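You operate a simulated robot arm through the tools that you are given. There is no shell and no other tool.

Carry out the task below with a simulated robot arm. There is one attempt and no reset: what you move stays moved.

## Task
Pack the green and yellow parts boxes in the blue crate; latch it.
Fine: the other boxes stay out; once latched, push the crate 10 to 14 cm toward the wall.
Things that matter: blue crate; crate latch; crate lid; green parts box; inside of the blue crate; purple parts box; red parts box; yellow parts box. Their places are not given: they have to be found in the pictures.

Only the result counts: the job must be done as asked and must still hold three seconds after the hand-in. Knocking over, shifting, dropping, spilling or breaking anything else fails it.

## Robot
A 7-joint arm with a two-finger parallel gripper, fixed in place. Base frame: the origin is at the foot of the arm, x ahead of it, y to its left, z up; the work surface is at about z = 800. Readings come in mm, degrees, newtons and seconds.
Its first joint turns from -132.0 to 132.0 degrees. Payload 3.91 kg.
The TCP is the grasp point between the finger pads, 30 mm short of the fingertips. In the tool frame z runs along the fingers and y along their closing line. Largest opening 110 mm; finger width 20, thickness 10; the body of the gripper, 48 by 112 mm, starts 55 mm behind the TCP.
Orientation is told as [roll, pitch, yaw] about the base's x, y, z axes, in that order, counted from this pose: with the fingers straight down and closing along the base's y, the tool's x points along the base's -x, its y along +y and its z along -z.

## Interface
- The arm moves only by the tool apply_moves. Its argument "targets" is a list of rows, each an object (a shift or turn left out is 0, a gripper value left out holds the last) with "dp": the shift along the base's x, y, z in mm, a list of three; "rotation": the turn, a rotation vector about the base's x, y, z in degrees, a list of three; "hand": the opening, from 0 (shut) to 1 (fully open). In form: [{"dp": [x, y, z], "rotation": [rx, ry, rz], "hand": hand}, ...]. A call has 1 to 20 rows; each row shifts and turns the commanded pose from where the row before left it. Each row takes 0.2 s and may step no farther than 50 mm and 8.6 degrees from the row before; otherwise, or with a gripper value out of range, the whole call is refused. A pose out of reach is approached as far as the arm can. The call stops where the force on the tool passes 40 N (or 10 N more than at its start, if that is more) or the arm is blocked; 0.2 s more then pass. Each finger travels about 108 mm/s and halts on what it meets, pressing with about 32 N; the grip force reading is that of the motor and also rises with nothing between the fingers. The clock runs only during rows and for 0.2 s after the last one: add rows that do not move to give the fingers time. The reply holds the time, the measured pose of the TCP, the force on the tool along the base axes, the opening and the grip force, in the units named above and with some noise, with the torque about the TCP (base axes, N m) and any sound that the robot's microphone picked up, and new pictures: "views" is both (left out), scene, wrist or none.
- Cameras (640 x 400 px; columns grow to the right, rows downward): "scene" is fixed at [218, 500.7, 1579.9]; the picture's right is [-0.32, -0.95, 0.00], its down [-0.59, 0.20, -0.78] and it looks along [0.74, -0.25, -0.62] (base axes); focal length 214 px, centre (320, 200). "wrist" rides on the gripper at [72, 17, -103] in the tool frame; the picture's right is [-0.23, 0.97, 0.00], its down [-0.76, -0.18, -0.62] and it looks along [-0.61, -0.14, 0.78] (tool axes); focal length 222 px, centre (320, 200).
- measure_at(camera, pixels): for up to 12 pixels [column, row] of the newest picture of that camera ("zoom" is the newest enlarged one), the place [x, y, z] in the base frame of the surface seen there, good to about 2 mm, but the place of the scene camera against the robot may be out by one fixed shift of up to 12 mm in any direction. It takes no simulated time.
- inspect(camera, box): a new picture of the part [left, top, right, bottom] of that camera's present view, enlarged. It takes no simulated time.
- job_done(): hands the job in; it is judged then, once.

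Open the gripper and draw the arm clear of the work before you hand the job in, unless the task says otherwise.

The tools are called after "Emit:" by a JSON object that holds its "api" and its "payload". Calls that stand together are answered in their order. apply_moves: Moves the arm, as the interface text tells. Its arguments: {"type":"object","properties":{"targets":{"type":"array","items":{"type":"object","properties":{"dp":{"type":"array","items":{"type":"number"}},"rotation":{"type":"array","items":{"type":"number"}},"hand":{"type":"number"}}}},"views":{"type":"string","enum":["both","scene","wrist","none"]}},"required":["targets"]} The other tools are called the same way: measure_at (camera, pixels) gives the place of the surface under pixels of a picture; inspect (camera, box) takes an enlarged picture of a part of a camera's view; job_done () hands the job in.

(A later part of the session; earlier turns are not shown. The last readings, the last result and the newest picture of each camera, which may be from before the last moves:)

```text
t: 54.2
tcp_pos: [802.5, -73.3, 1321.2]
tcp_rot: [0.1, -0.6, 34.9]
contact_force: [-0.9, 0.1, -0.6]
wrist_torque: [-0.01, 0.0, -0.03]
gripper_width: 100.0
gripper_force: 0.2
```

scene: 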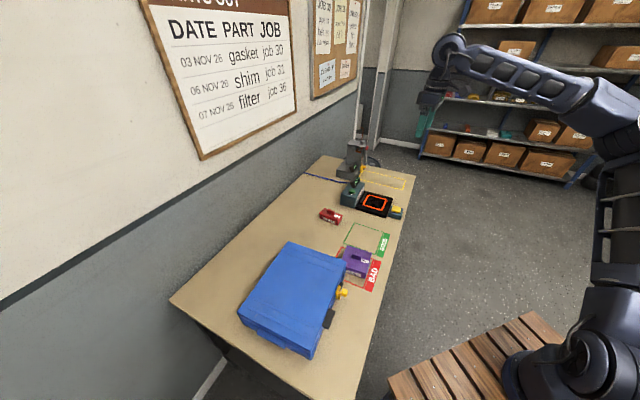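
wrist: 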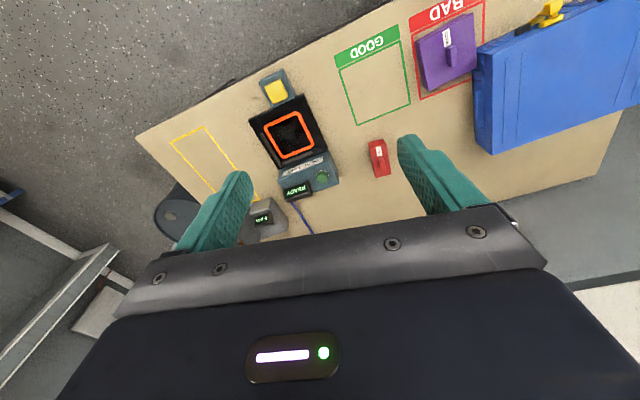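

It moves freely here. I'll measure the elbow and shoulder points to judge the posture.

Emit:
{"api": "measure_at", "payload": {"camera": "scene", "pixels": [[450, 45], [520, 75], [570, 95], [610, 115], [630, 140], [620, 210], [615, 260], [590, 350], [540, 365], [600, 300]]}}

```text
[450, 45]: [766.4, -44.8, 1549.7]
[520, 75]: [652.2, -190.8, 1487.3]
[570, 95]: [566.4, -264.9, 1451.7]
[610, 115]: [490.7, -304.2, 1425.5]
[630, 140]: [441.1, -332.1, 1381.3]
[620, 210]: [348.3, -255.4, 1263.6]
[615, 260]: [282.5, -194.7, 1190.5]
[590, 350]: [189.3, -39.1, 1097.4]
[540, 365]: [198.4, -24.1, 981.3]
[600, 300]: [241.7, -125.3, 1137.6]
```

The elbow is at about (470,-330,1420), swung far to the right rather than up. I'll test whether moving +y from this more extended pose works.

Emit:
{"api": "apply_moves", "payload": {"targets": [{"dp": [10, 40, -10]}, {"dp": [10, 40, -10]}, {"dp": [5, 40, -10]}, {"dp": [5, 40, -10]}, {"dp": [0, 40, -10]}, {"dp": [0, 40, -10]}, {}], "views": "scene"}}

```text
t: 55.8
tcp_pos: [773.7, 13.3, 1294.3]
tcp_rot: [0.0, -0.7, 34.9]
contact_force: [0.7, -0.1, 1.2]
wrist_torque: [-0.01, 0.03, 0.01]
gripper_width: 100.1
gripper_force: 0.1
out of reach, approached as far as the arm can: row 1, 2, 3, 4, 5, 6
```

scene: 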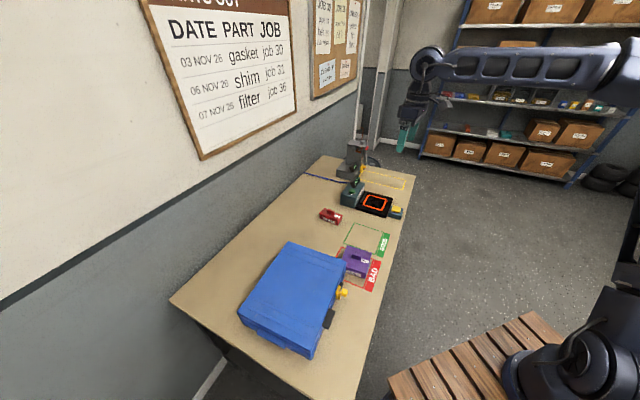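

The pattern (free toward -y, blocked toward +y) suggests the shoulder flipped over when the lid dropped. I'll go up and inward, raising the elbow over the base, to flip it back.

Emit:
{"api": "apply_moves", "payload": {"targets": [{"dp": [-20, 0, 40]}, {"dp": [-20, 0, 40]}, {"dp": [-20, 0, 40]}, {"dp": [-20, 0, 40]}, {"dp": [-20, 0, 40]}, {"dp": [-25, 0, 35]}, {"dp": [-25, 0, 35]}, {"dp": [-25, 0, 35]}, {}], "views": "scene"}}

```text
t: 57.8
tcp_pos: [595.8, 13.9, 1596.0]
tcp_rot: [0.0, -0.8, 34.8]
contact_force: [-0.1, -0.7, 0.1]
wrist_torque: [0.01, 0.04, -0.01]
gripper_width: 100.1
gripper_force: 0.0
```

scene: 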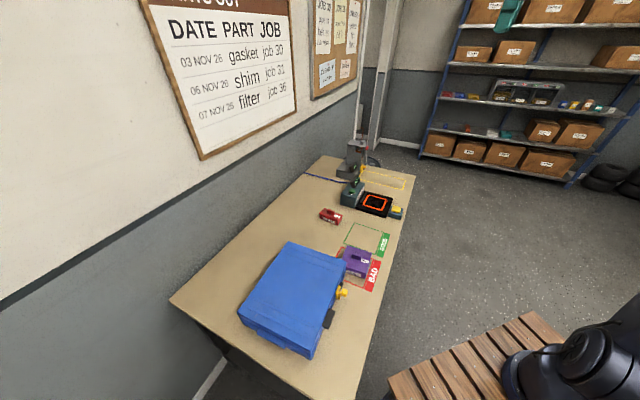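

That went fine. Now I'll push toward +y at this height.

Emit:
{"api": "apply_moves", "payload": {"targets": [{"dp": [-5, 40, 0]}, {"dp": [-5, 40, 0]}, {"dp": [-5, 40, 0]}, {"dp": [-5, 40, 0]}, {"dp": [-5, 40, 0]}, {"dp": [-5, 40, 0]}, {}], "views": "scene"}}

```text
t: 59.4
tcp_pos: [532.7, 210.8, 1575.3]
tcp_rot: [0.0, -0.8, 34.9]
contact_force: [0.4, -0.2, 0.1]
wrist_torque: [0.0, -0.01, 0.0]
gripper_width: 100.0
gripper_force: 0.0
out of reach, approached as far as the arm can: row 4, 5, 6
```

scene: 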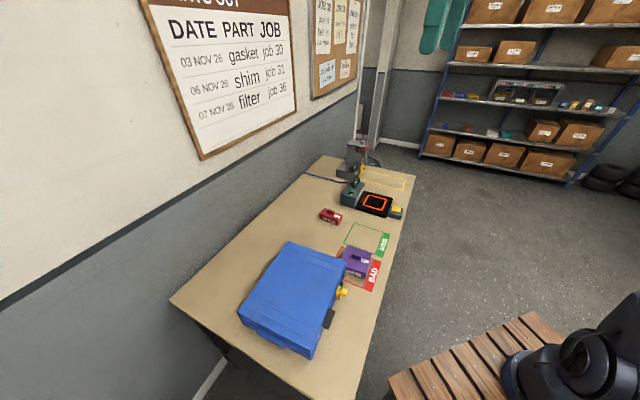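

It reached further (y=211). I'll go higher and closer to the base axis, then try +y again.

Emit:
{"api": "apply_moves", "payload": {"targets": [{"dp": [-25, -20, 35]}, {"dp": [-25, 0, 40]}, {"dp": [-25, 0, 40]}, {"dp": [-25, 0, 40]}, {"dp": [-25, 0, 40]}, {"dp": [-20, 30, 20]}, {"dp": [-10, 40, 0]}, {"dp": [-10, 40, 0]}, {"dp": [-10, 40, 0]}, {"dp": [-10, 40, 0]}, {}], "views": "scene"}}

```text
t: 61.8
tcp_pos: [353.5, 279.9, 1578.2]
tcp_rot: [-0.8, -2.1, 34.9]
contact_force: [-0.5, 0.4, -0.4]
wrist_torque: [0.0, 0.0, -0.01]
gripper_width: 100.1
gripper_force: 0.1
out of reach, approached as far as the arm can: row 2, 3, 4, 5, 6, 7, 8, 9, 10
```

scene: 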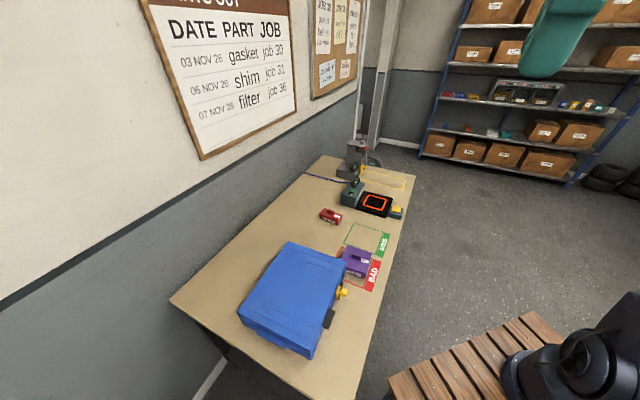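

Now I'll tilt the tool outward while rising, so the wrist limits relax and the elbow can pass over the top.

Emit:
{"api": "apply_moves", "payload": {"targets": [{"dp": [0, 0, 30], "rotation": [5.1, -6.5, 0]}, {"dp": [0, 0, 30], "rotation": [5.1, -6.5, 0]}, {"dp": [0, 0, 30], "rotation": [5.1, -6.5, 0]}, {"dp": [0, 0, 30], "rotation": [5.1, -6.5, 0]}, {"dp": [0, 0, 30], "rotation": [5.1, -6.5, 0]}, {"dp": [0, 0, 30], "rotation": [5.1, -6.5, 0]}, {"dp": [-10, 30, 20]}, {"dp": [-10, 30, 20]}, {}]}}

```text
t: 63.8
tcp_pos: [333.1, 339.5, 1800.1]
tcp_rot: [3.8, -50.1, 33.2]
contact_force: [0.1, 0.3, 0.0]
wrist_torque: [0.03, 0.02, -0.04]
gripper_width: 99.9
gripper_force: 0.1
```

scene: 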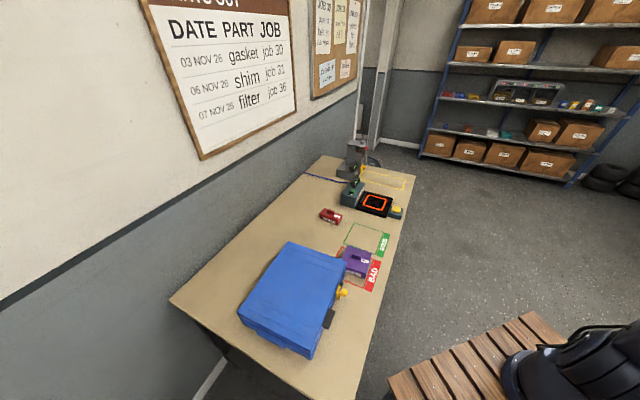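
wrist: 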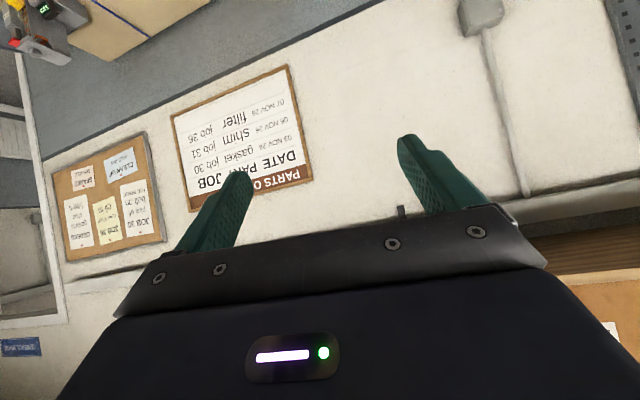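

The base has turned now and nothing was out of reach. I'll extend outward and down while untilting to tool-down.

Emit:
{"api": "apply_moves", "payload": {"targets": [{"dp": [-10, 30, 10]}, {"dp": [-10, 30, 0]}, {"dp": [20, 20, -30]}, {"dp": [20, 20, -30], "rotation": [-5.5, 6.1, 0]}, {"dp": [22, 18, -35], "rotation": [-5.5, 6.1, 0]}, {"dp": [22, 18, -35], "rotation": [-5.5, 6.1, 0]}, {"dp": [22, 18, -35], "rotation": [-5.5, 6.1, 0]}, {"dp": [22, 18, -35], "rotation": [-5.5, 6.1, 0]}, {"dp": [22, 18, -35], "rotation": [-5.5, 6.1, 0]}, {"dp": [22, 10, -35]}, {}]}}

```text
t: 66.2
tcp_pos: [481.8, 533.1, 1550.3]
tcp_rot: [-2.9, -1.1, 36.2]
contact_force: [-0.2, 0.6, -0.1]
wrist_torque: [0.01, 0.02, -0.02]
gripper_width: 100.3
gripper_force: 0.1
out of reach, approached as far as the arm can: row 9
```

scene: 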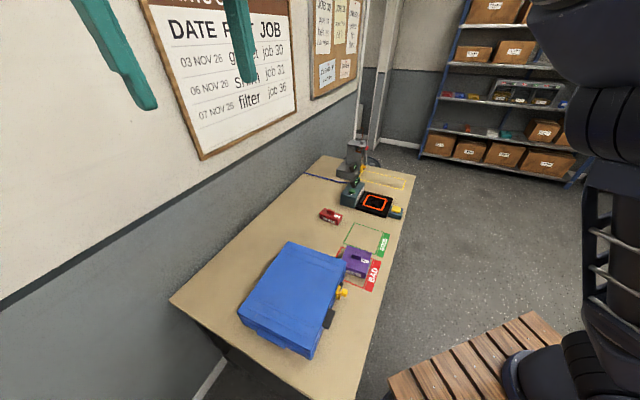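
wrist: 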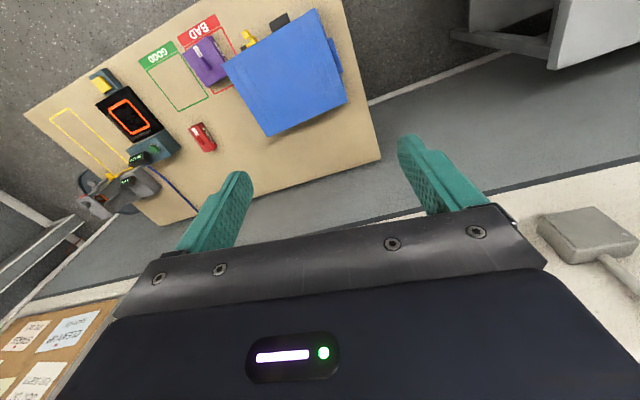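

The arm is back in a normal elbow-up posture over the crate. I'll level the tool and move toward the far-end spot above (757,313) while turning the yaw to -45.

Emit:
{"api": "apply_moves", "payload": {"targets": [{"dp": [18.4, -14.7, -33], "rotation": [1.69, 2.6, 0]}, {"dp": [18.4, -14.7, -33], "rotation": [0, 0, -6]}, {"dp": [18.4, -14.7, -33], "rotation": [0, 0, -6]}, {"dp": [18.4, -14.7, -33], "rotation": [0, 0, -6]}, {"dp": [18.4, -14.7, -33], "rotation": [0, 0, -6]}, {"dp": [18.4, -14.7, -33], "rotation": [0, 0, -6]}, {"dp": [18.4, -14.7, -33], "rotation": [0, 0, -6]}, {"dp": [18.4, -14.7, -33], "rotation": [0, 0, -6]}, {"dp": [18.4, -14.7, -33], "rotation": [0, 0, -6]}, {"dp": [18.4, -14.7, -33], "rotation": [0, 0, -6]}, {"dp": [18.4, -14.7, -33], "rotation": [0, 0, -6]}, {"dp": [18.4, -14.7, -33], "rotation": [0, 0, -6]}, {"dp": [18.4, -14.7, -33], "rotation": [0, 0, -6]}, {"dp": [18.4, -14.7, -33], "rotation": [0, 0, -6]}, {"dp": [18.4, -14.7, -33], "rotation": [0, 0, -3]}, {}]}}

```text
t: 69.6
tcp_pos: [756.0, 317.0, 1055.8]
tcp_rot: [0.0, -0.2, -44.7]
contact_force: [-0.6, 0.0, 0.4]
wrist_torque: [-0.01, 0.0, 0.0]
gripper_width: 100.0
gripper_force: 0.0
```

scene: 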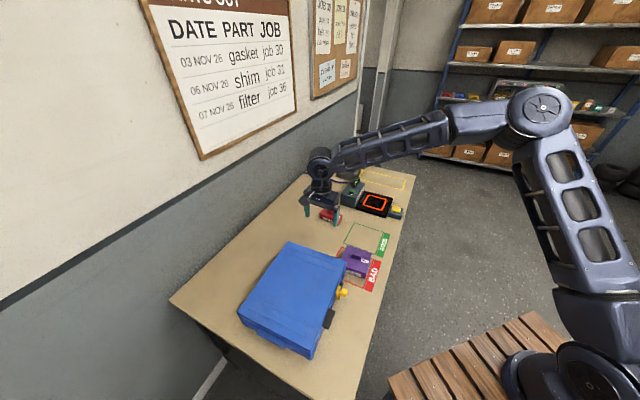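
wrist: 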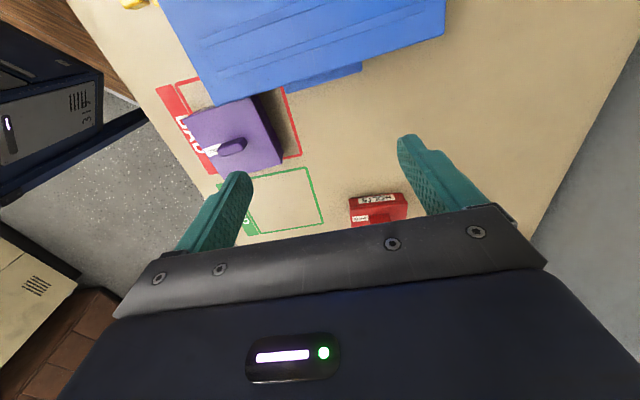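

Good posture again. I'll measure the crate's far-end edge, its end handle and the purple box from here before descending.

Emit:
{"api": "measure_at", "payload": {"camera": "wrist", "pixels": [[215, 103], [442, 38], [252, 95], [400, 50], [320, 72], [325, 80], [360, 66], [290, 88], [284, 160], [268, 100], [265, 168], [200, 112]]}}

Emit:
{"api": "inspect", "payload": {"camera": "wrist", "box": [150, 0, 470, 200]}}

```text
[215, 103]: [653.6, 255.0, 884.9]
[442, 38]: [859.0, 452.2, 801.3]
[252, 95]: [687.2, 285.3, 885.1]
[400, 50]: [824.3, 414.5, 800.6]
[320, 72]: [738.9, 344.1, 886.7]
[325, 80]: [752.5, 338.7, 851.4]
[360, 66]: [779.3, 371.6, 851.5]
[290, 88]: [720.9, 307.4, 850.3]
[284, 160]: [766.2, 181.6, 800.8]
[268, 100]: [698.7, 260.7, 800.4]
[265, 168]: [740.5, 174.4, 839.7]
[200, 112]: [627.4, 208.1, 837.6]
```

```text
2.00 times, centred on (310, 100) of wrist
```

zoom: 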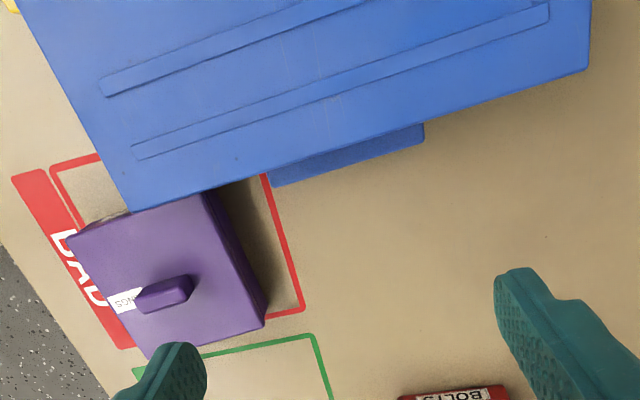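

The crate's end handle spans n≈727–815, so I'll open fully to straddle it at n≈769. I'll descend with the fingers about 10 mm clear of the handle, then check.

Emit:
{"api": "apply_moves", "payload": {"targets": [{"dp": [8.5, 5.7, -20], "hand": 1}, {"dp": [0, 0, -45]}, {"dp": [0, 0, -45]}, {"dp": [0, 0, -40]}, {"dp": [0, 0, -35]}, {"dp": [0, 0, -20]}, {}]}}

```text
t: 71.2
tcp_pos: [765.6, 320.3, 847.8]
tcp_rot: [0.1, 0.0, -44.7]
contact_force: [-0.2, 0.4, 0.0]
wrist_torque: [0.03, -0.01, -0.04]
gripper_width: 109.9
gripper_force: 0.1
```

scene: 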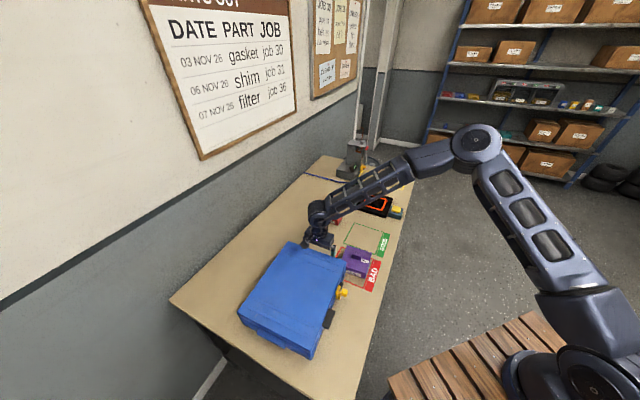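
wrist: 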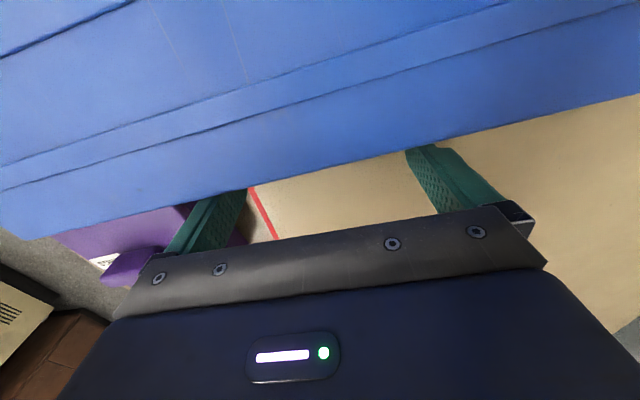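

Both fingers stand beside the crate's end and clear of the purple box. I'll slide along -u, first 40 mm, watching the force.

Emit:
{"api": "apply_moves", "payload": {"targets": [{"dp": [-7.1, 7.1, 0]}, {"dp": [-7.1, 7.1, 0]}, {"dp": [-7.1, 7.1, 0]}, {"dp": [-7.1, 7.1, 0]}, {}]}}

```text
t: 72.4
tcp_pos: [737.6, 348.8, 848.5]
tcp_rot: [0.0, -0.1, -44.7]
contact_force: [0.7, 0.0, -0.1]
wrist_torque: [-0.04, 0.03, 0.04]
gripper_width: 109.9
gripper_force: 0.1
```

scene: 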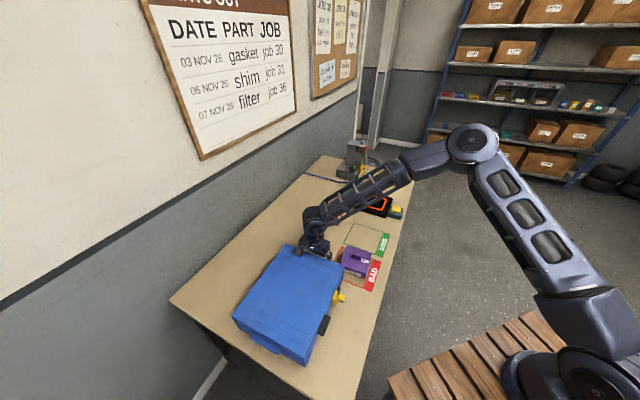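
wrist: 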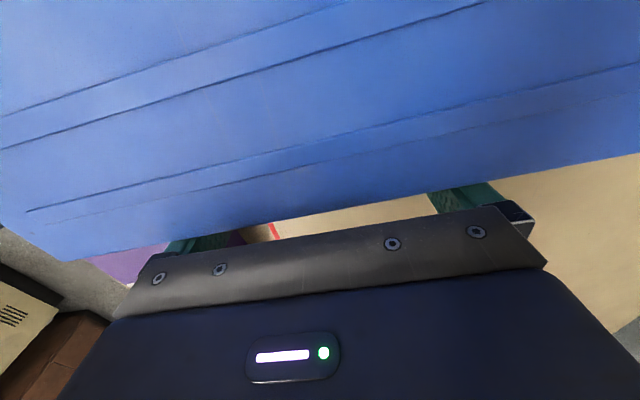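

The crate moves with little force. I'll push the remaining ~31 mm along -u.

Emit:
{"api": "apply_moves", "payload": {"targets": [{"dp": [-7.4, 7.4, 0]}, {"dp": [-7.4, 7.4, 0]}, {"dp": [-7.4, 7.4, 0]}, {}]}}

Emit:
{"api": "inspect", "payload": {"camera": "scene", "box": [220, 230, 370, 380]}}

```text
t: 73.4
tcp_pos: [715.3, 371.6, 848.4]
tcp_rot: [0.0, 0.0, -44.7]
contact_force: [1.9, -1.0, 1.8]
wrist_torque: [0.08, 0.06, -0.04]
gripper_width: 110.0
gripper_force: 0.1
```

scene: 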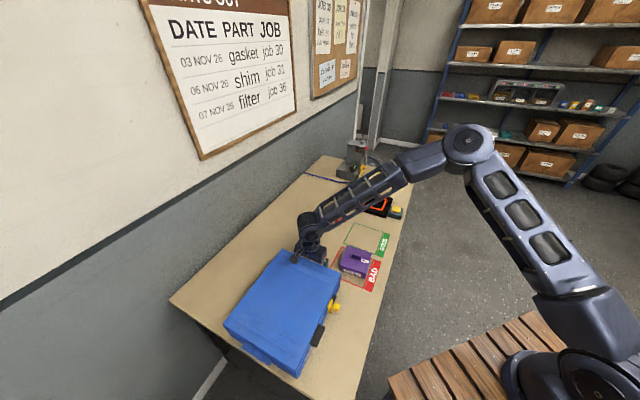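
wrist: 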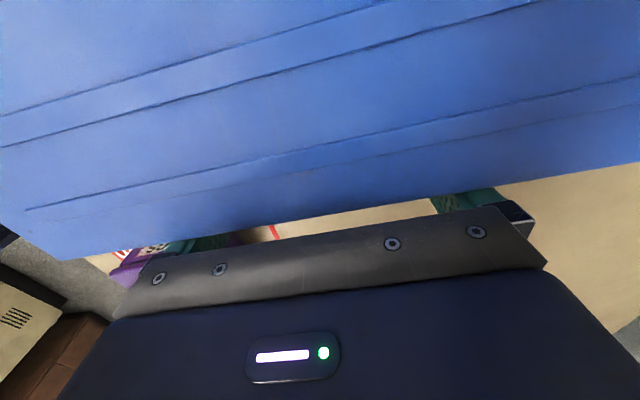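

```text
2.67 times, centred on (295, 305) of scene
```

zoom: 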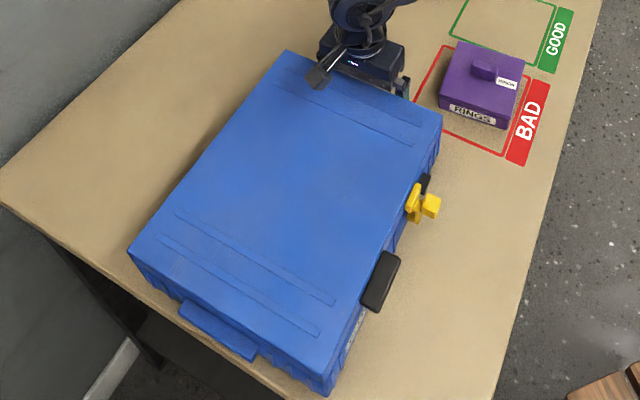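

The crate slid back along the table and squared up. I'll measure its lid corners now.

Emit:
{"api": "measure_at", "payload": {"camera": "zoom", "pixels": [[289, 52], [438, 113], [133, 246], [325, 370], [320, 365], [240, 200]]}}

```text
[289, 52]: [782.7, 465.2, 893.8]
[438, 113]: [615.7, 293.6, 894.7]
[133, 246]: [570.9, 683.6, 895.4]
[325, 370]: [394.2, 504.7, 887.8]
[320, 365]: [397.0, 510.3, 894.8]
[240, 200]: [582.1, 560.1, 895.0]
```

The crate centre is at u≈75 (originally 78), square to 45°, and about 60 mm too far toward the wall. I'll back off, rise, turn the yaw to +45 and go above the wall side of the crate, near (700,594).

Emit:
{"api": "apply_moves", "payload": {"targets": [{"dp": [14.1, -14.1, 0]}, {"dp": [0, 0, 45]}, {"dp": [0, 0, 45]}, {"dp": [0, 0, 45]}, {"dp": [0, 0, 45]}, {"dp": [0, 0, 25]}, {"dp": [-2.7, 21.5, 0], "rotation": [0, 0, 8.2]}, {"dp": [-2.7, 21.5, 0], "rotation": [0, 0, 8.2]}, {"dp": [-2.7, 21.5, 0], "rotation": [0, 0, 8.2]}, {"dp": [-2.7, 21.5, 0], "rotation": [0, 0, 8.2]}, {"dp": [-2.7, 21.5, 0], "rotation": [0, 0, 8.2]}, {"dp": [-2.7, 21.5, 0], "rotation": [0, 0, 8.2]}, {"dp": [-2.7, 21.5, 0], "rotation": [0, 0, 8.2]}, {"dp": [-2.7, 21.5, 0], "rotation": [0, 0, 8.2]}, {"dp": [-2.7, 21.5, 0], "rotation": [0, 0, 8.2]}, {"dp": [-2.7, 21.5, 0], "rotation": [0, 0, 8.2]}, {"dp": [-2.7, 21.5, 0], "rotation": [0, 0, 7.7]}, {}]}}

```text
t: 77.2
tcp_pos: [697.5, 592.0, 1054.6]
tcp_rot: [0.0, -0.1, 45.1]
contact_force: [0.3, 0.2, -0.2]
wrist_torque: [-0.03, 0.02, 0.0]
gripper_width: 110.0
gripper_force: 0.0
```

scene: 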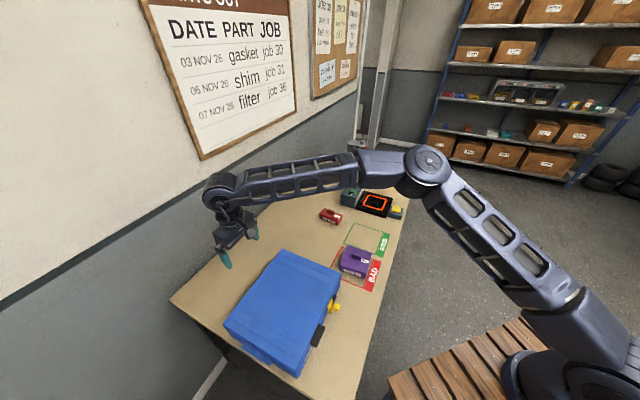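
wrist: 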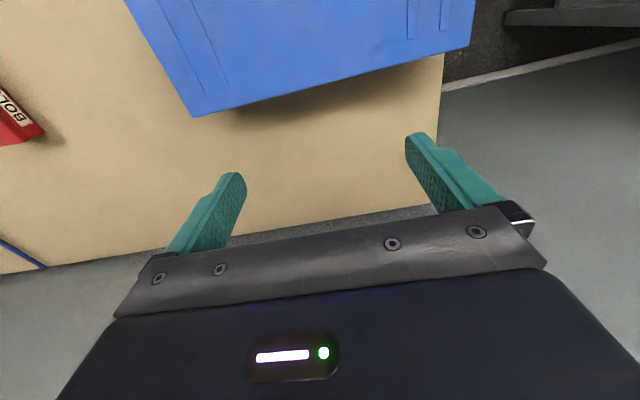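

I'm above the wall side, and the crate's rear edge runs from (195,115) to (472,45). I'll measure it so I descend clear behind it.

Emit:
{"api": "measure_at", "payload": {"camera": "wrist", "pixels": [[197, 112], [300, 90], [400, 63], [468, 44], [330, 20], [300, 120], [420, 130]]}}

```text
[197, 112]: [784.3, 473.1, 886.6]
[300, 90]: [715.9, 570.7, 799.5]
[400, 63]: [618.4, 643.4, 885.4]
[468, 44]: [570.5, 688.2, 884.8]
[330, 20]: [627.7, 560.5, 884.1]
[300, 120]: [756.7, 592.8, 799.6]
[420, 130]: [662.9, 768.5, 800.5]
```

The rear edge is at n≈891 and my finger faces will be at about 910. I'll descend behind the crate.

Emit:
{"api": "apply_moves", "payload": {"targets": [{"dp": [5.7, 5.7, -20]}, {"dp": [0, 0, -45]}, {"dp": [0, 0, -45]}, {"dp": [0, 0, -45]}, {"dp": [0, 0, -35]}, {"dp": [0, 0, -16]}, {}]}}

```text
t: 78.8
tcp_pos: [701.2, 599.6, 846.5]
tcp_rot: [-0.1, -0.1, 45.1]
contact_force: [-0.1, -0.7, -1.0]
wrist_torque: [-0.01, 0.02, -0.01]
gripper_width: 109.8
gripper_force: 0.0
```

scene: 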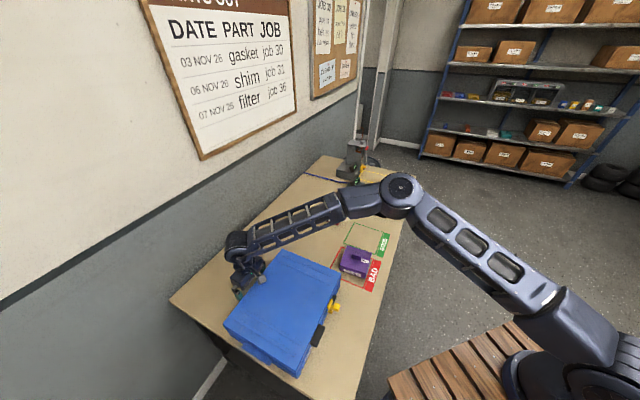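
wrist: 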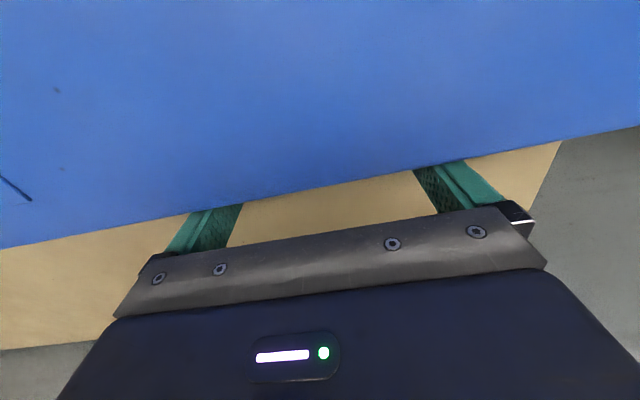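

Now I pull the crate toward the robot along -n, in 10 mm steps, first 50 mm.

Emit:
{"api": "apply_moves", "payload": {"targets": [{"dp": [-7.1, -7.1, 0]}, {"dp": [-7.1, -7.1, 0]}, {"dp": [-7.1, -7.1, 0]}, {"dp": [-7.1, -7.1, 0]}, {"dp": [-7.1, -7.1, 0]}, {}]}}

```text
t: 80.2
tcp_pos: [667.4, 562.1, 848.8]
tcp_rot: [0.0, -0.2, 45.0]
contact_force: [1.9, 1.9, 1.4]
wrist_torque: [-0.06, 0.14, -0.01]
gripper_width: 110.2
gripper_force: 0.0
```

scene: 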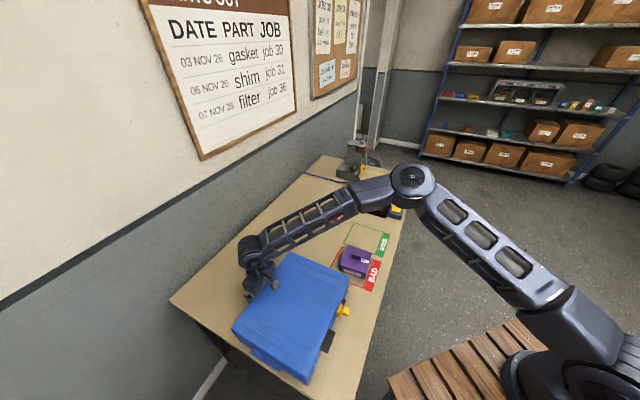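
wrist: 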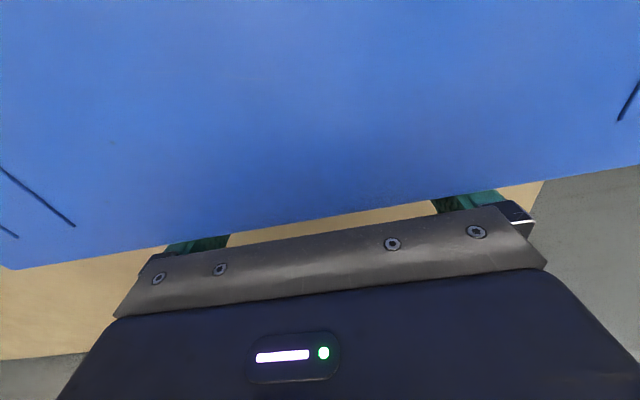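

The crate follows smoothly. Another ~31 mm brings it back to its original place.

Emit:
{"api": "apply_moves", "payload": {"targets": [{"dp": [-7.3, -7.3, 0]}, {"dp": [-7.3, -7.3, 0]}, {"dp": [-7.3, -7.3, 0]}, {}]}}

Emit:
{"api": "inspect", "payload": {"camera": "scene", "box": [220, 230, 380, 390]}}

```text
t: 81.2
tcp_pos: [647.6, 539.9, 846.2]
tcp_rot: [0.1, 0.0, 45.0]
contact_force: [2.3, 0.5, -0.1]
wrist_torque: [-0.09, 0.03, 0.17]
gripper_width: 109.8
gripper_force: 0.1
```

scene: 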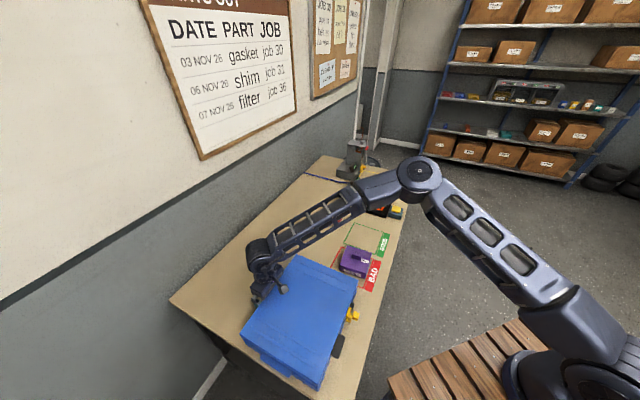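
wrist: 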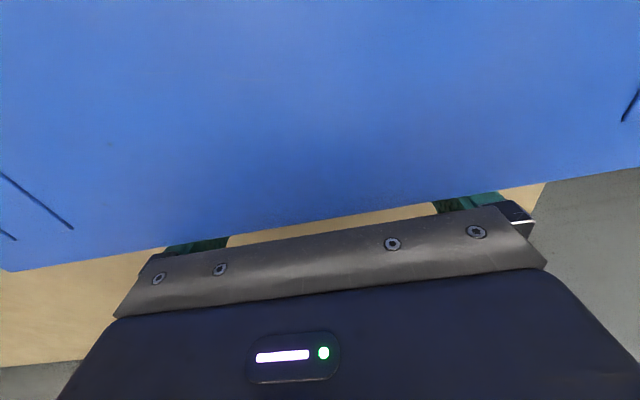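

```text
2.50 times, centred on (300, 310) of scene
```

zoom: 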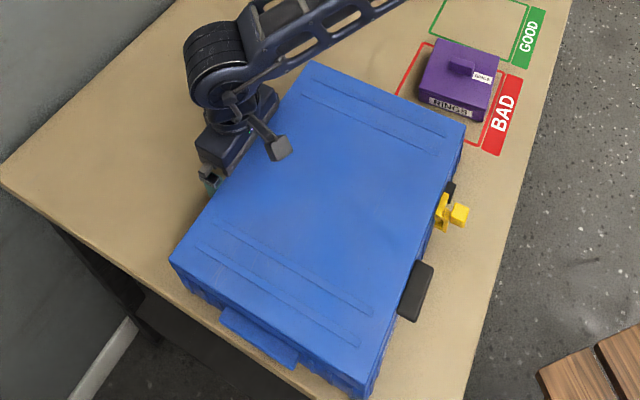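

Now I'll check the crate's corners again at (312,62), (464,122), (172,258) and (360,385), then back off the fingers.

Emit:
{"api": "measure_at", "payload": {"camera": "zoom", "pixels": [[313, 64], [462, 124], [174, 258], [356, 382], [352, 378], [452, 190], [443, 212], [459, 215], [415, 290], [300, 220]]}}

Emit:
{"api": "apply_moves", "payload": {"targets": [{"dp": [14, 14, 0]}, {"dp": [0, 0, 45]}, {"dp": [0, 0, 45]}, {"dp": [0, 0, 45]}, {"dp": [0, 0, 45]}, {"dp": [0, 0, 40]}, {"dp": [0, 0, 40]}, {}]}}

```text
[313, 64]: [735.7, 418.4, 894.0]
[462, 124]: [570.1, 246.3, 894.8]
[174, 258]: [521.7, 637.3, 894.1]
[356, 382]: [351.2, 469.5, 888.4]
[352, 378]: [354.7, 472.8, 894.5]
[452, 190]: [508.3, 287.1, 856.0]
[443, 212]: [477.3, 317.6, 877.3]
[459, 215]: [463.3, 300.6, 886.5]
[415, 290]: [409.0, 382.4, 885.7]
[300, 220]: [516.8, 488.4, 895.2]
```

```text
t: 83.0
tcp_pos: [659.9, 557.4, 1107.3]
tcp_rot: [0.0, 0.0, 45.0]
contact_force: [0.4, 0.0, -0.5]
wrist_torque: [0.0, -0.01, 0.0]
gripper_width: 110.1
gripper_force: 0.0
```

scene: 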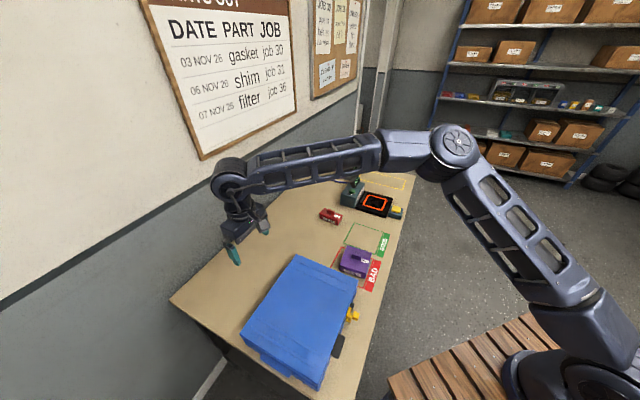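
wrist: 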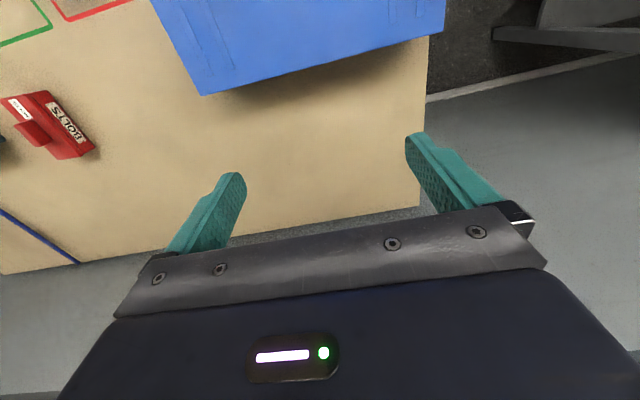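

The crate is back within about 6 mm of its original place. Now I'll move to the front, above the latch near (470,300,1050), to view it with the wrist camera.

Emit:
{"api": "apply_moves", "payload": {"targets": [{"dp": [-23.7, -32, 0]}, {"dp": [-23.7, -32, 0]}, {"dp": [-23.7, -32, 0]}, {"dp": [-23.7, -32, 0]}, {"dp": [-23.7, -32, 0]}, {"dp": [-23.7, -32, 0]}, {"dp": [-23.7, -32, -20]}, {"dp": [-23.7, -33, -35]}, {}]}}

Emit:
{"api": "inspect", "payload": {"camera": "wrist", "box": [220, 20, 440, 200]}}

```text
refused: row 8 steps farther than a row can; nothing moved
```

```text
2.22 times, centred on (330, 110) of wrist
```

zoom: 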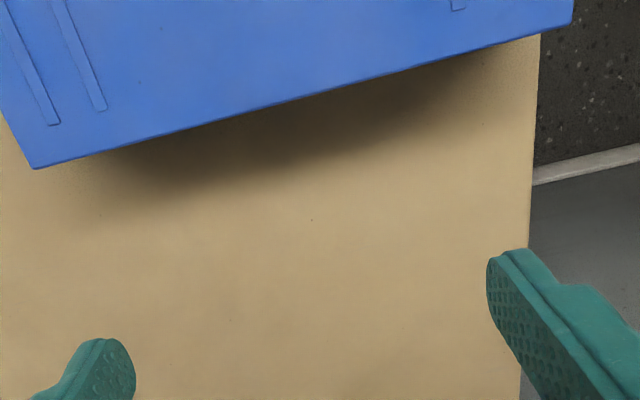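

The last row stepped too far, so I'll repeat the move with legal steps.

Emit:
{"api": "apply_moves", "payload": {"targets": [{"dp": [-23.7, -32, 0]}, {"dp": [-23.7, -32, 0]}, {"dp": [-23.7, -32, 0]}, {"dp": [-23.7, -32, 0]}, {"dp": [-23.7, -32, 0]}, {"dp": [-23.7, -32, 0]}, {"dp": [-23.7, -32, -15]}, {"dp": [-23.7, -33, -15]}, {"dp": [0, 0, -27]}, {}]}}

Emit:
{"api": "inspect", "payload": {"camera": "wrist", "box": [220, 20, 440, 200]}}

```text
t: 85.2
tcp_pos: [469.1, 297.7, 1050.2]
tcp_rot: [0.1, -0.1, 45.0]
contact_force: [-0.5, 0.3, 0.2]
wrist_torque: [0.02, -0.01, 0.01]
gripper_width: 110.0
gripper_force: 0.0
```

scene: 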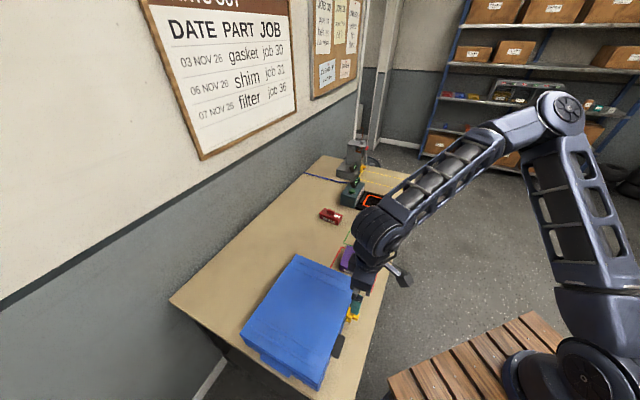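
wrist: 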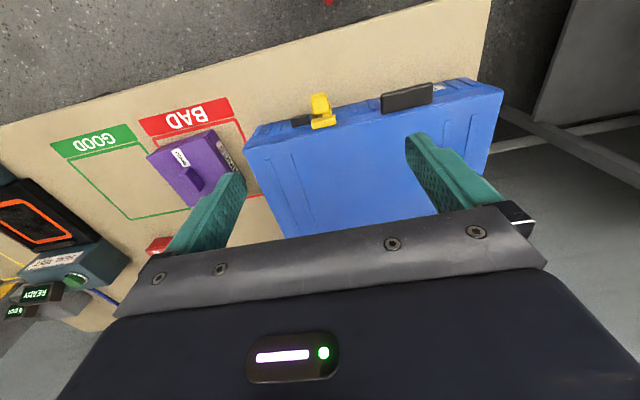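

```text
2.22 times, centred on (330, 110) of wrist
```

zoom: 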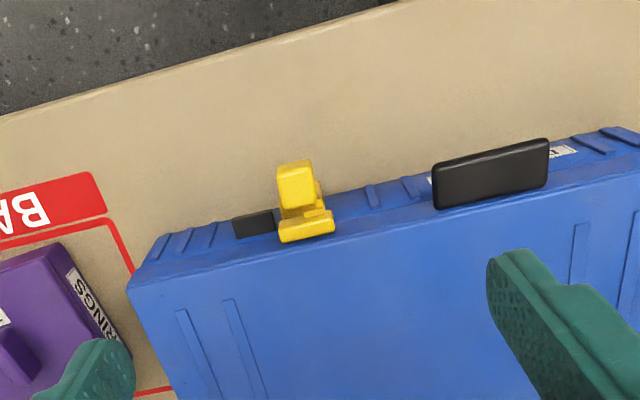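

The latch (zoom 296,200) and the black catch (255,225) are clearly visible, with the catch beside the latch toward +u. I'll zoom closer and measure both.

Emit:
{"api": "inspect", "payload": {"camera": "wrist", "box": [285, 80, 355, 140]}}

Emit:
{"api": "measure_at", "payload": {"camera": "wrist", "pixels": [[294, 122], [307, 119], [300, 116], [313, 96], [325, 95], [312, 104], [326, 106], [319, 100], [313, 128], [333, 122], [331, 116], [328, 112]]}}

Emit:
{"api": "measure_at", "payload": {"camera": "wrist", "pixels": [[383, 108], [430, 98], [382, 98], [431, 85], [404, 96], [340, 112], [250, 140], [470, 80]]}}

```text
6.67 times, centred on (320, 110) of wrist
```

zoom: 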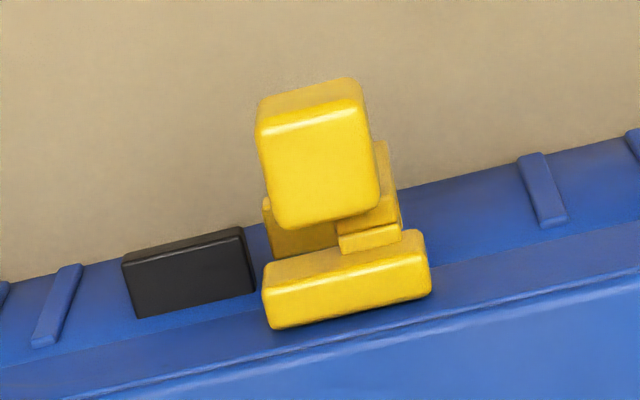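

```text
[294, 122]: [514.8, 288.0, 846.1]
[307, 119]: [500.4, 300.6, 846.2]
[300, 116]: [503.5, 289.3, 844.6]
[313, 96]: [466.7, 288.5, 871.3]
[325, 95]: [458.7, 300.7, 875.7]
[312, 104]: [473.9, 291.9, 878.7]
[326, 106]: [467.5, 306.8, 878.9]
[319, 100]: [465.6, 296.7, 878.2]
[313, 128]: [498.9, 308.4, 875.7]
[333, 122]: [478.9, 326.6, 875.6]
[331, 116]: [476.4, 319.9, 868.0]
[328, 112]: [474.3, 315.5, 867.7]
```

```text
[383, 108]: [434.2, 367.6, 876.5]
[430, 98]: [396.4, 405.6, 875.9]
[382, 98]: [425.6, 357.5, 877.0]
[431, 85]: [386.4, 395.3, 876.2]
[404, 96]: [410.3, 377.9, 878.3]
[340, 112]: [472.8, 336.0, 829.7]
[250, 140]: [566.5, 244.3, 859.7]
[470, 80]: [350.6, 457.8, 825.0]
```

The knob spans u≈112–129, n≈534–552, top z≈879; the catch spans u≈141–161, top z≈846. I'll close the fingers and lower them beside the knob's -u side, at about u=92, n=543, tips at z≈858.

Emit:
{"api": "apply_moves", "payload": {"targets": [{"dp": [-10, 10.5, 0], "hand": 0}, {"dp": [-10, 10.5, 0]}, {}, {"dp": [0, 0, -40]}, {"dp": [0, 0, -40]}, {"dp": [0, 0, -40]}, {"dp": [0, 0, -30]}, {"dp": [0, 0, -12]}, {}]}}

Emit:
{"api": "inspect", "payload": {"camera": "wrist", "box": [200, 60, 440, 240]}}

```text
t: 87.2
tcp_pos: [451.0, 318.8, 888.8]
tcp_rot: [0.0, -0.1, 45.0]
contact_force: [-0.1, 0.4, 0.9]
wrist_torque: [-0.03, -0.03, 0.0]
gripper_width: 0.2
gripper_force: 31.9
```

scene: 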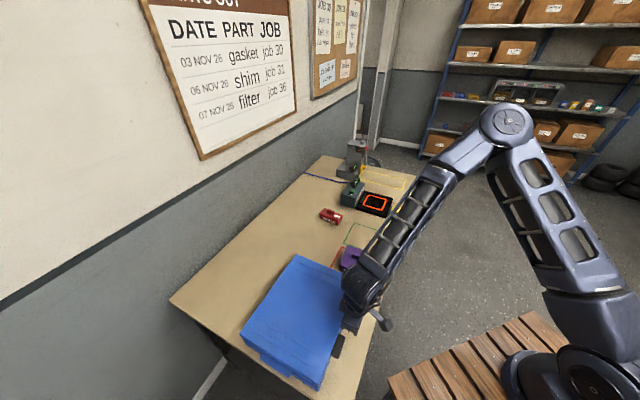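
wrist: 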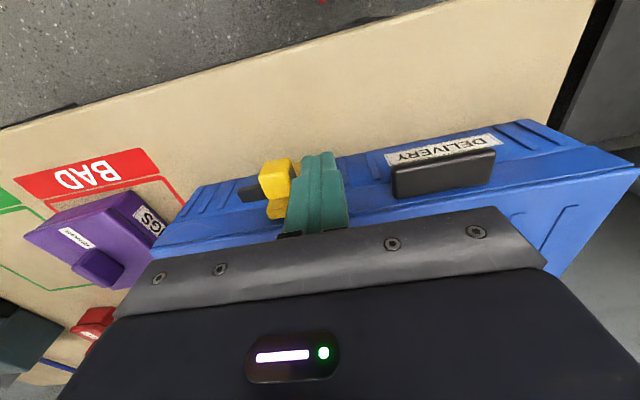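

```text
2.22 times, centred on (320, 150) of wrist
```

zoom: 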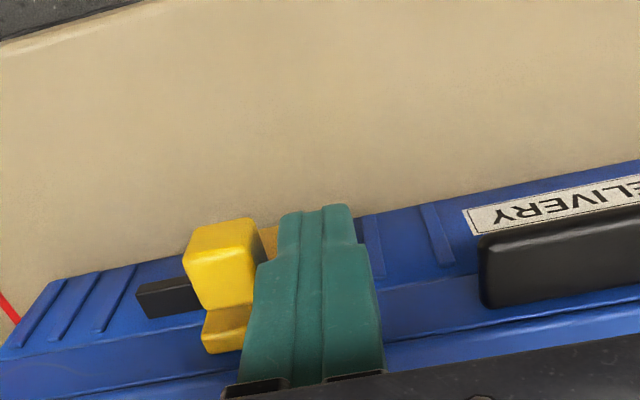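

The closed fingers stand right beside the knob. I'll push along +u in small steps, reading the force.

Emit:
{"api": "apply_moves", "payload": {"targets": [{"dp": [3.5, -3.5, 0]}, {"dp": [3.5, -3.5, 0]}, {"dp": [2.1, -2.1, 0]}, {"dp": [2.1, -2.1, 0]}], "views": "wrist"}}

Emit:
{"api": "inspect", "payload": {"camera": "wrist", "box": [200, 60, 440, 240]}}

```text
t: 88.2
tcp_pos: [461.5, 308.2, 890.0]
tcp_rot: [0.0, 0.1, 45.0]
contact_force: [0.2, -0.3, -0.8]
wrist_torque: [0.01, -0.01, 0.0]
gripper_width: 0.3
gripper_force: 32.7
```

wrist: 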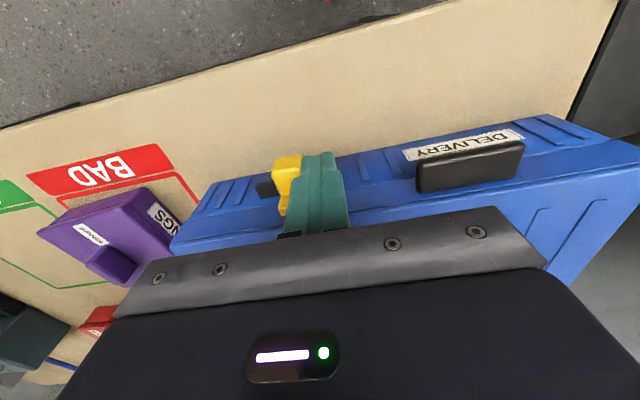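

```text
2.22 times, centred on (320, 150) of wrist
```

zoom: 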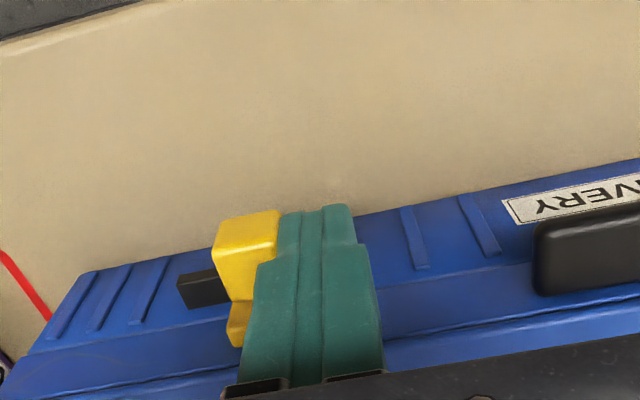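

The knob now moves relative to the catch with very little force. I'll continue along +u another ~15 mm.

Emit:
{"api": "apply_moves", "payload": {"targets": [{"dp": [2.8, -2.8, 0]}, {"dp": [2.8, -2.8, 0]}, {"dp": [2.8, -2.8, 0]}, {"dp": [2.1, -2.1, 0]}], "views": "wrist"}}

Emit:
{"api": "inspect", "payload": {"camera": "wrist", "box": [200, 60, 440, 240]}}

```text
t: 89.2
tcp_pos: [472.5, 296.2, 888.6]
tcp_rot: [0.0, -0.1, 45.1]
contact_force: [0.5, -0.2, -1.0]
wrist_torque: [0.0, -0.02, 0.02]
gripper_width: 0.0
gripper_force: 31.6
```

wrist: 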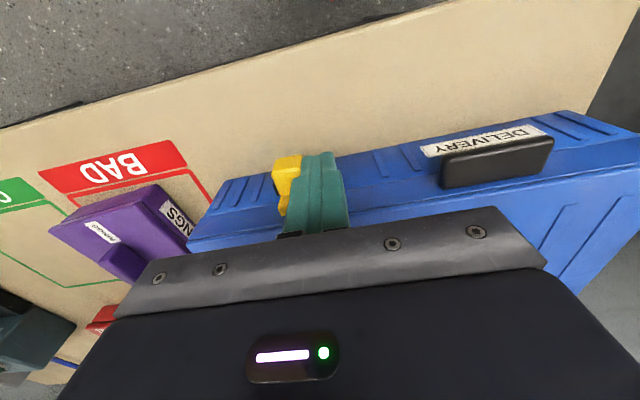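

```text
2.22 times, centred on (320, 150) of wrist
```

zoom: 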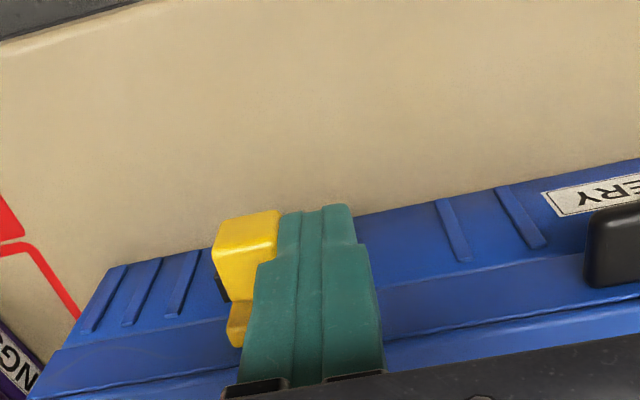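

The bolt slides freely, about 18 mm so far. I'll continue in smaller steps until it meets a stop.

Emit:
{"api": "apply_moves", "payload": {"targets": [{"dp": [1.8, -1.8, 0]}, {"dp": [1.8, -1.8, 0]}, {"dp": [1.8, -1.8, 0]}, {"dp": [1.8, -1.8, 0]}], "views": "wrist"}}

Emit:
{"api": "inspect", "payload": {"camera": "wrist", "box": [200, 60, 440, 240]}}

```text
t: 90.2
tcp_pos: [480.1, 289.5, 888.8]
tcp_rot: [0.0, 0.0, 45.0]
contact_force: [-2.5, 1.5, -0.7]
wrist_torque: [0.04, 0.04, 0.02]
gripper_width: 0.1
gripper_force: 32.2
```

wrist: 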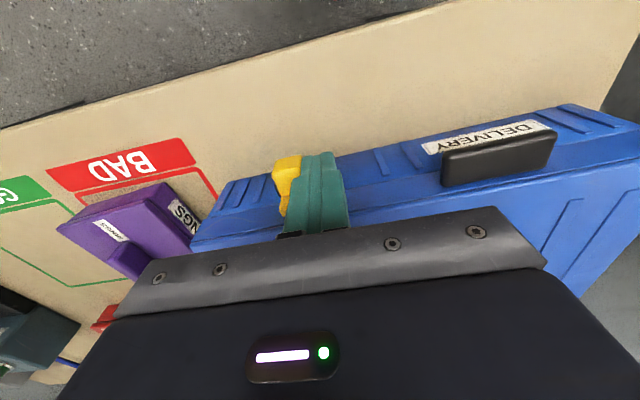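

```text
2.22 times, centred on (320, 150) of wrist
```

zoom: 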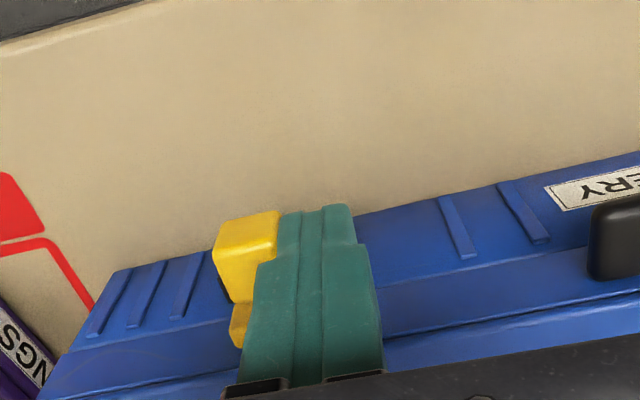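

Force rose to about 3 N and the crate itself began to move slightly, so the bolt is at its end stop. I'll back off and look at the latch from above.

Emit:
{"api": "apply_moves", "payload": {"targets": [{"dp": [-7, 7, 0]}, {"dp": [-7, 7, 0]}, {"dp": [0, 0, 40]}, {"dp": [0, 0, 40]}, {"dp": [0, 0, 40]}, {"dp": [0, 0, 40]}, {}]}}

Emit:
{"api": "inspect", "payload": {"camera": "wrist", "box": [270, 70, 370, 150]}}

Emit:
{"api": "inspect", "payload": {"camera": "scene", "box": [220, 230, 380, 390]}}

```text
t: 91.8
tcp_pos: [465.7, 304.6, 1047.8]
tcp_rot: [0.0, 0.0, 45.0]
contact_force: [0.2, 0.3, -0.5]
wrist_torque: [0.01, -0.01, 0.02]
gripper_width: 0.1
gripper_force: 32.0
```

scene: 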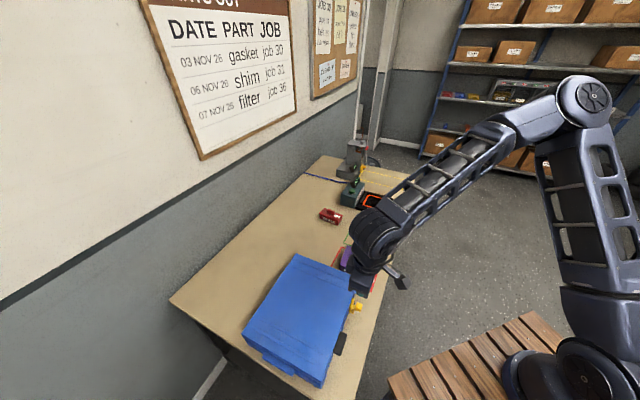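
wrist: 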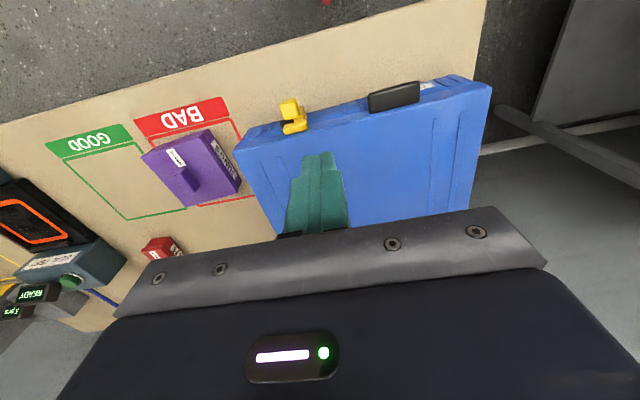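

```text
5.00 times, centred on (320, 110) of wrist
```

zoom: 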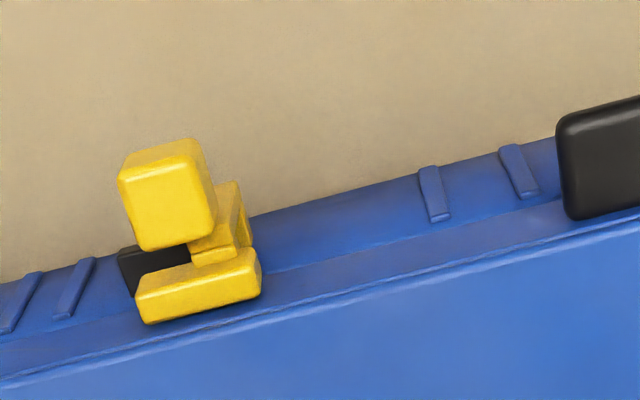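

```text
2.50 times, centred on (300, 310) of scene
```

zoom: 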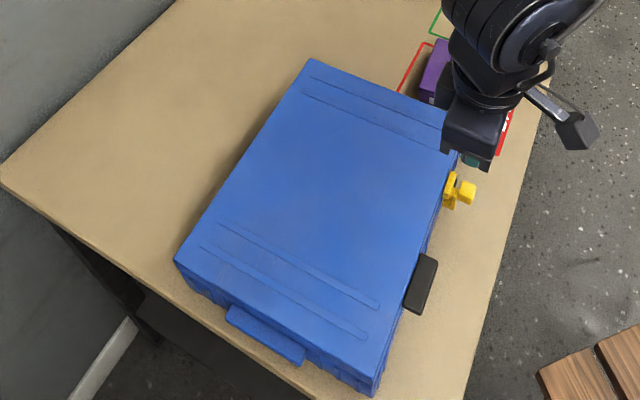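

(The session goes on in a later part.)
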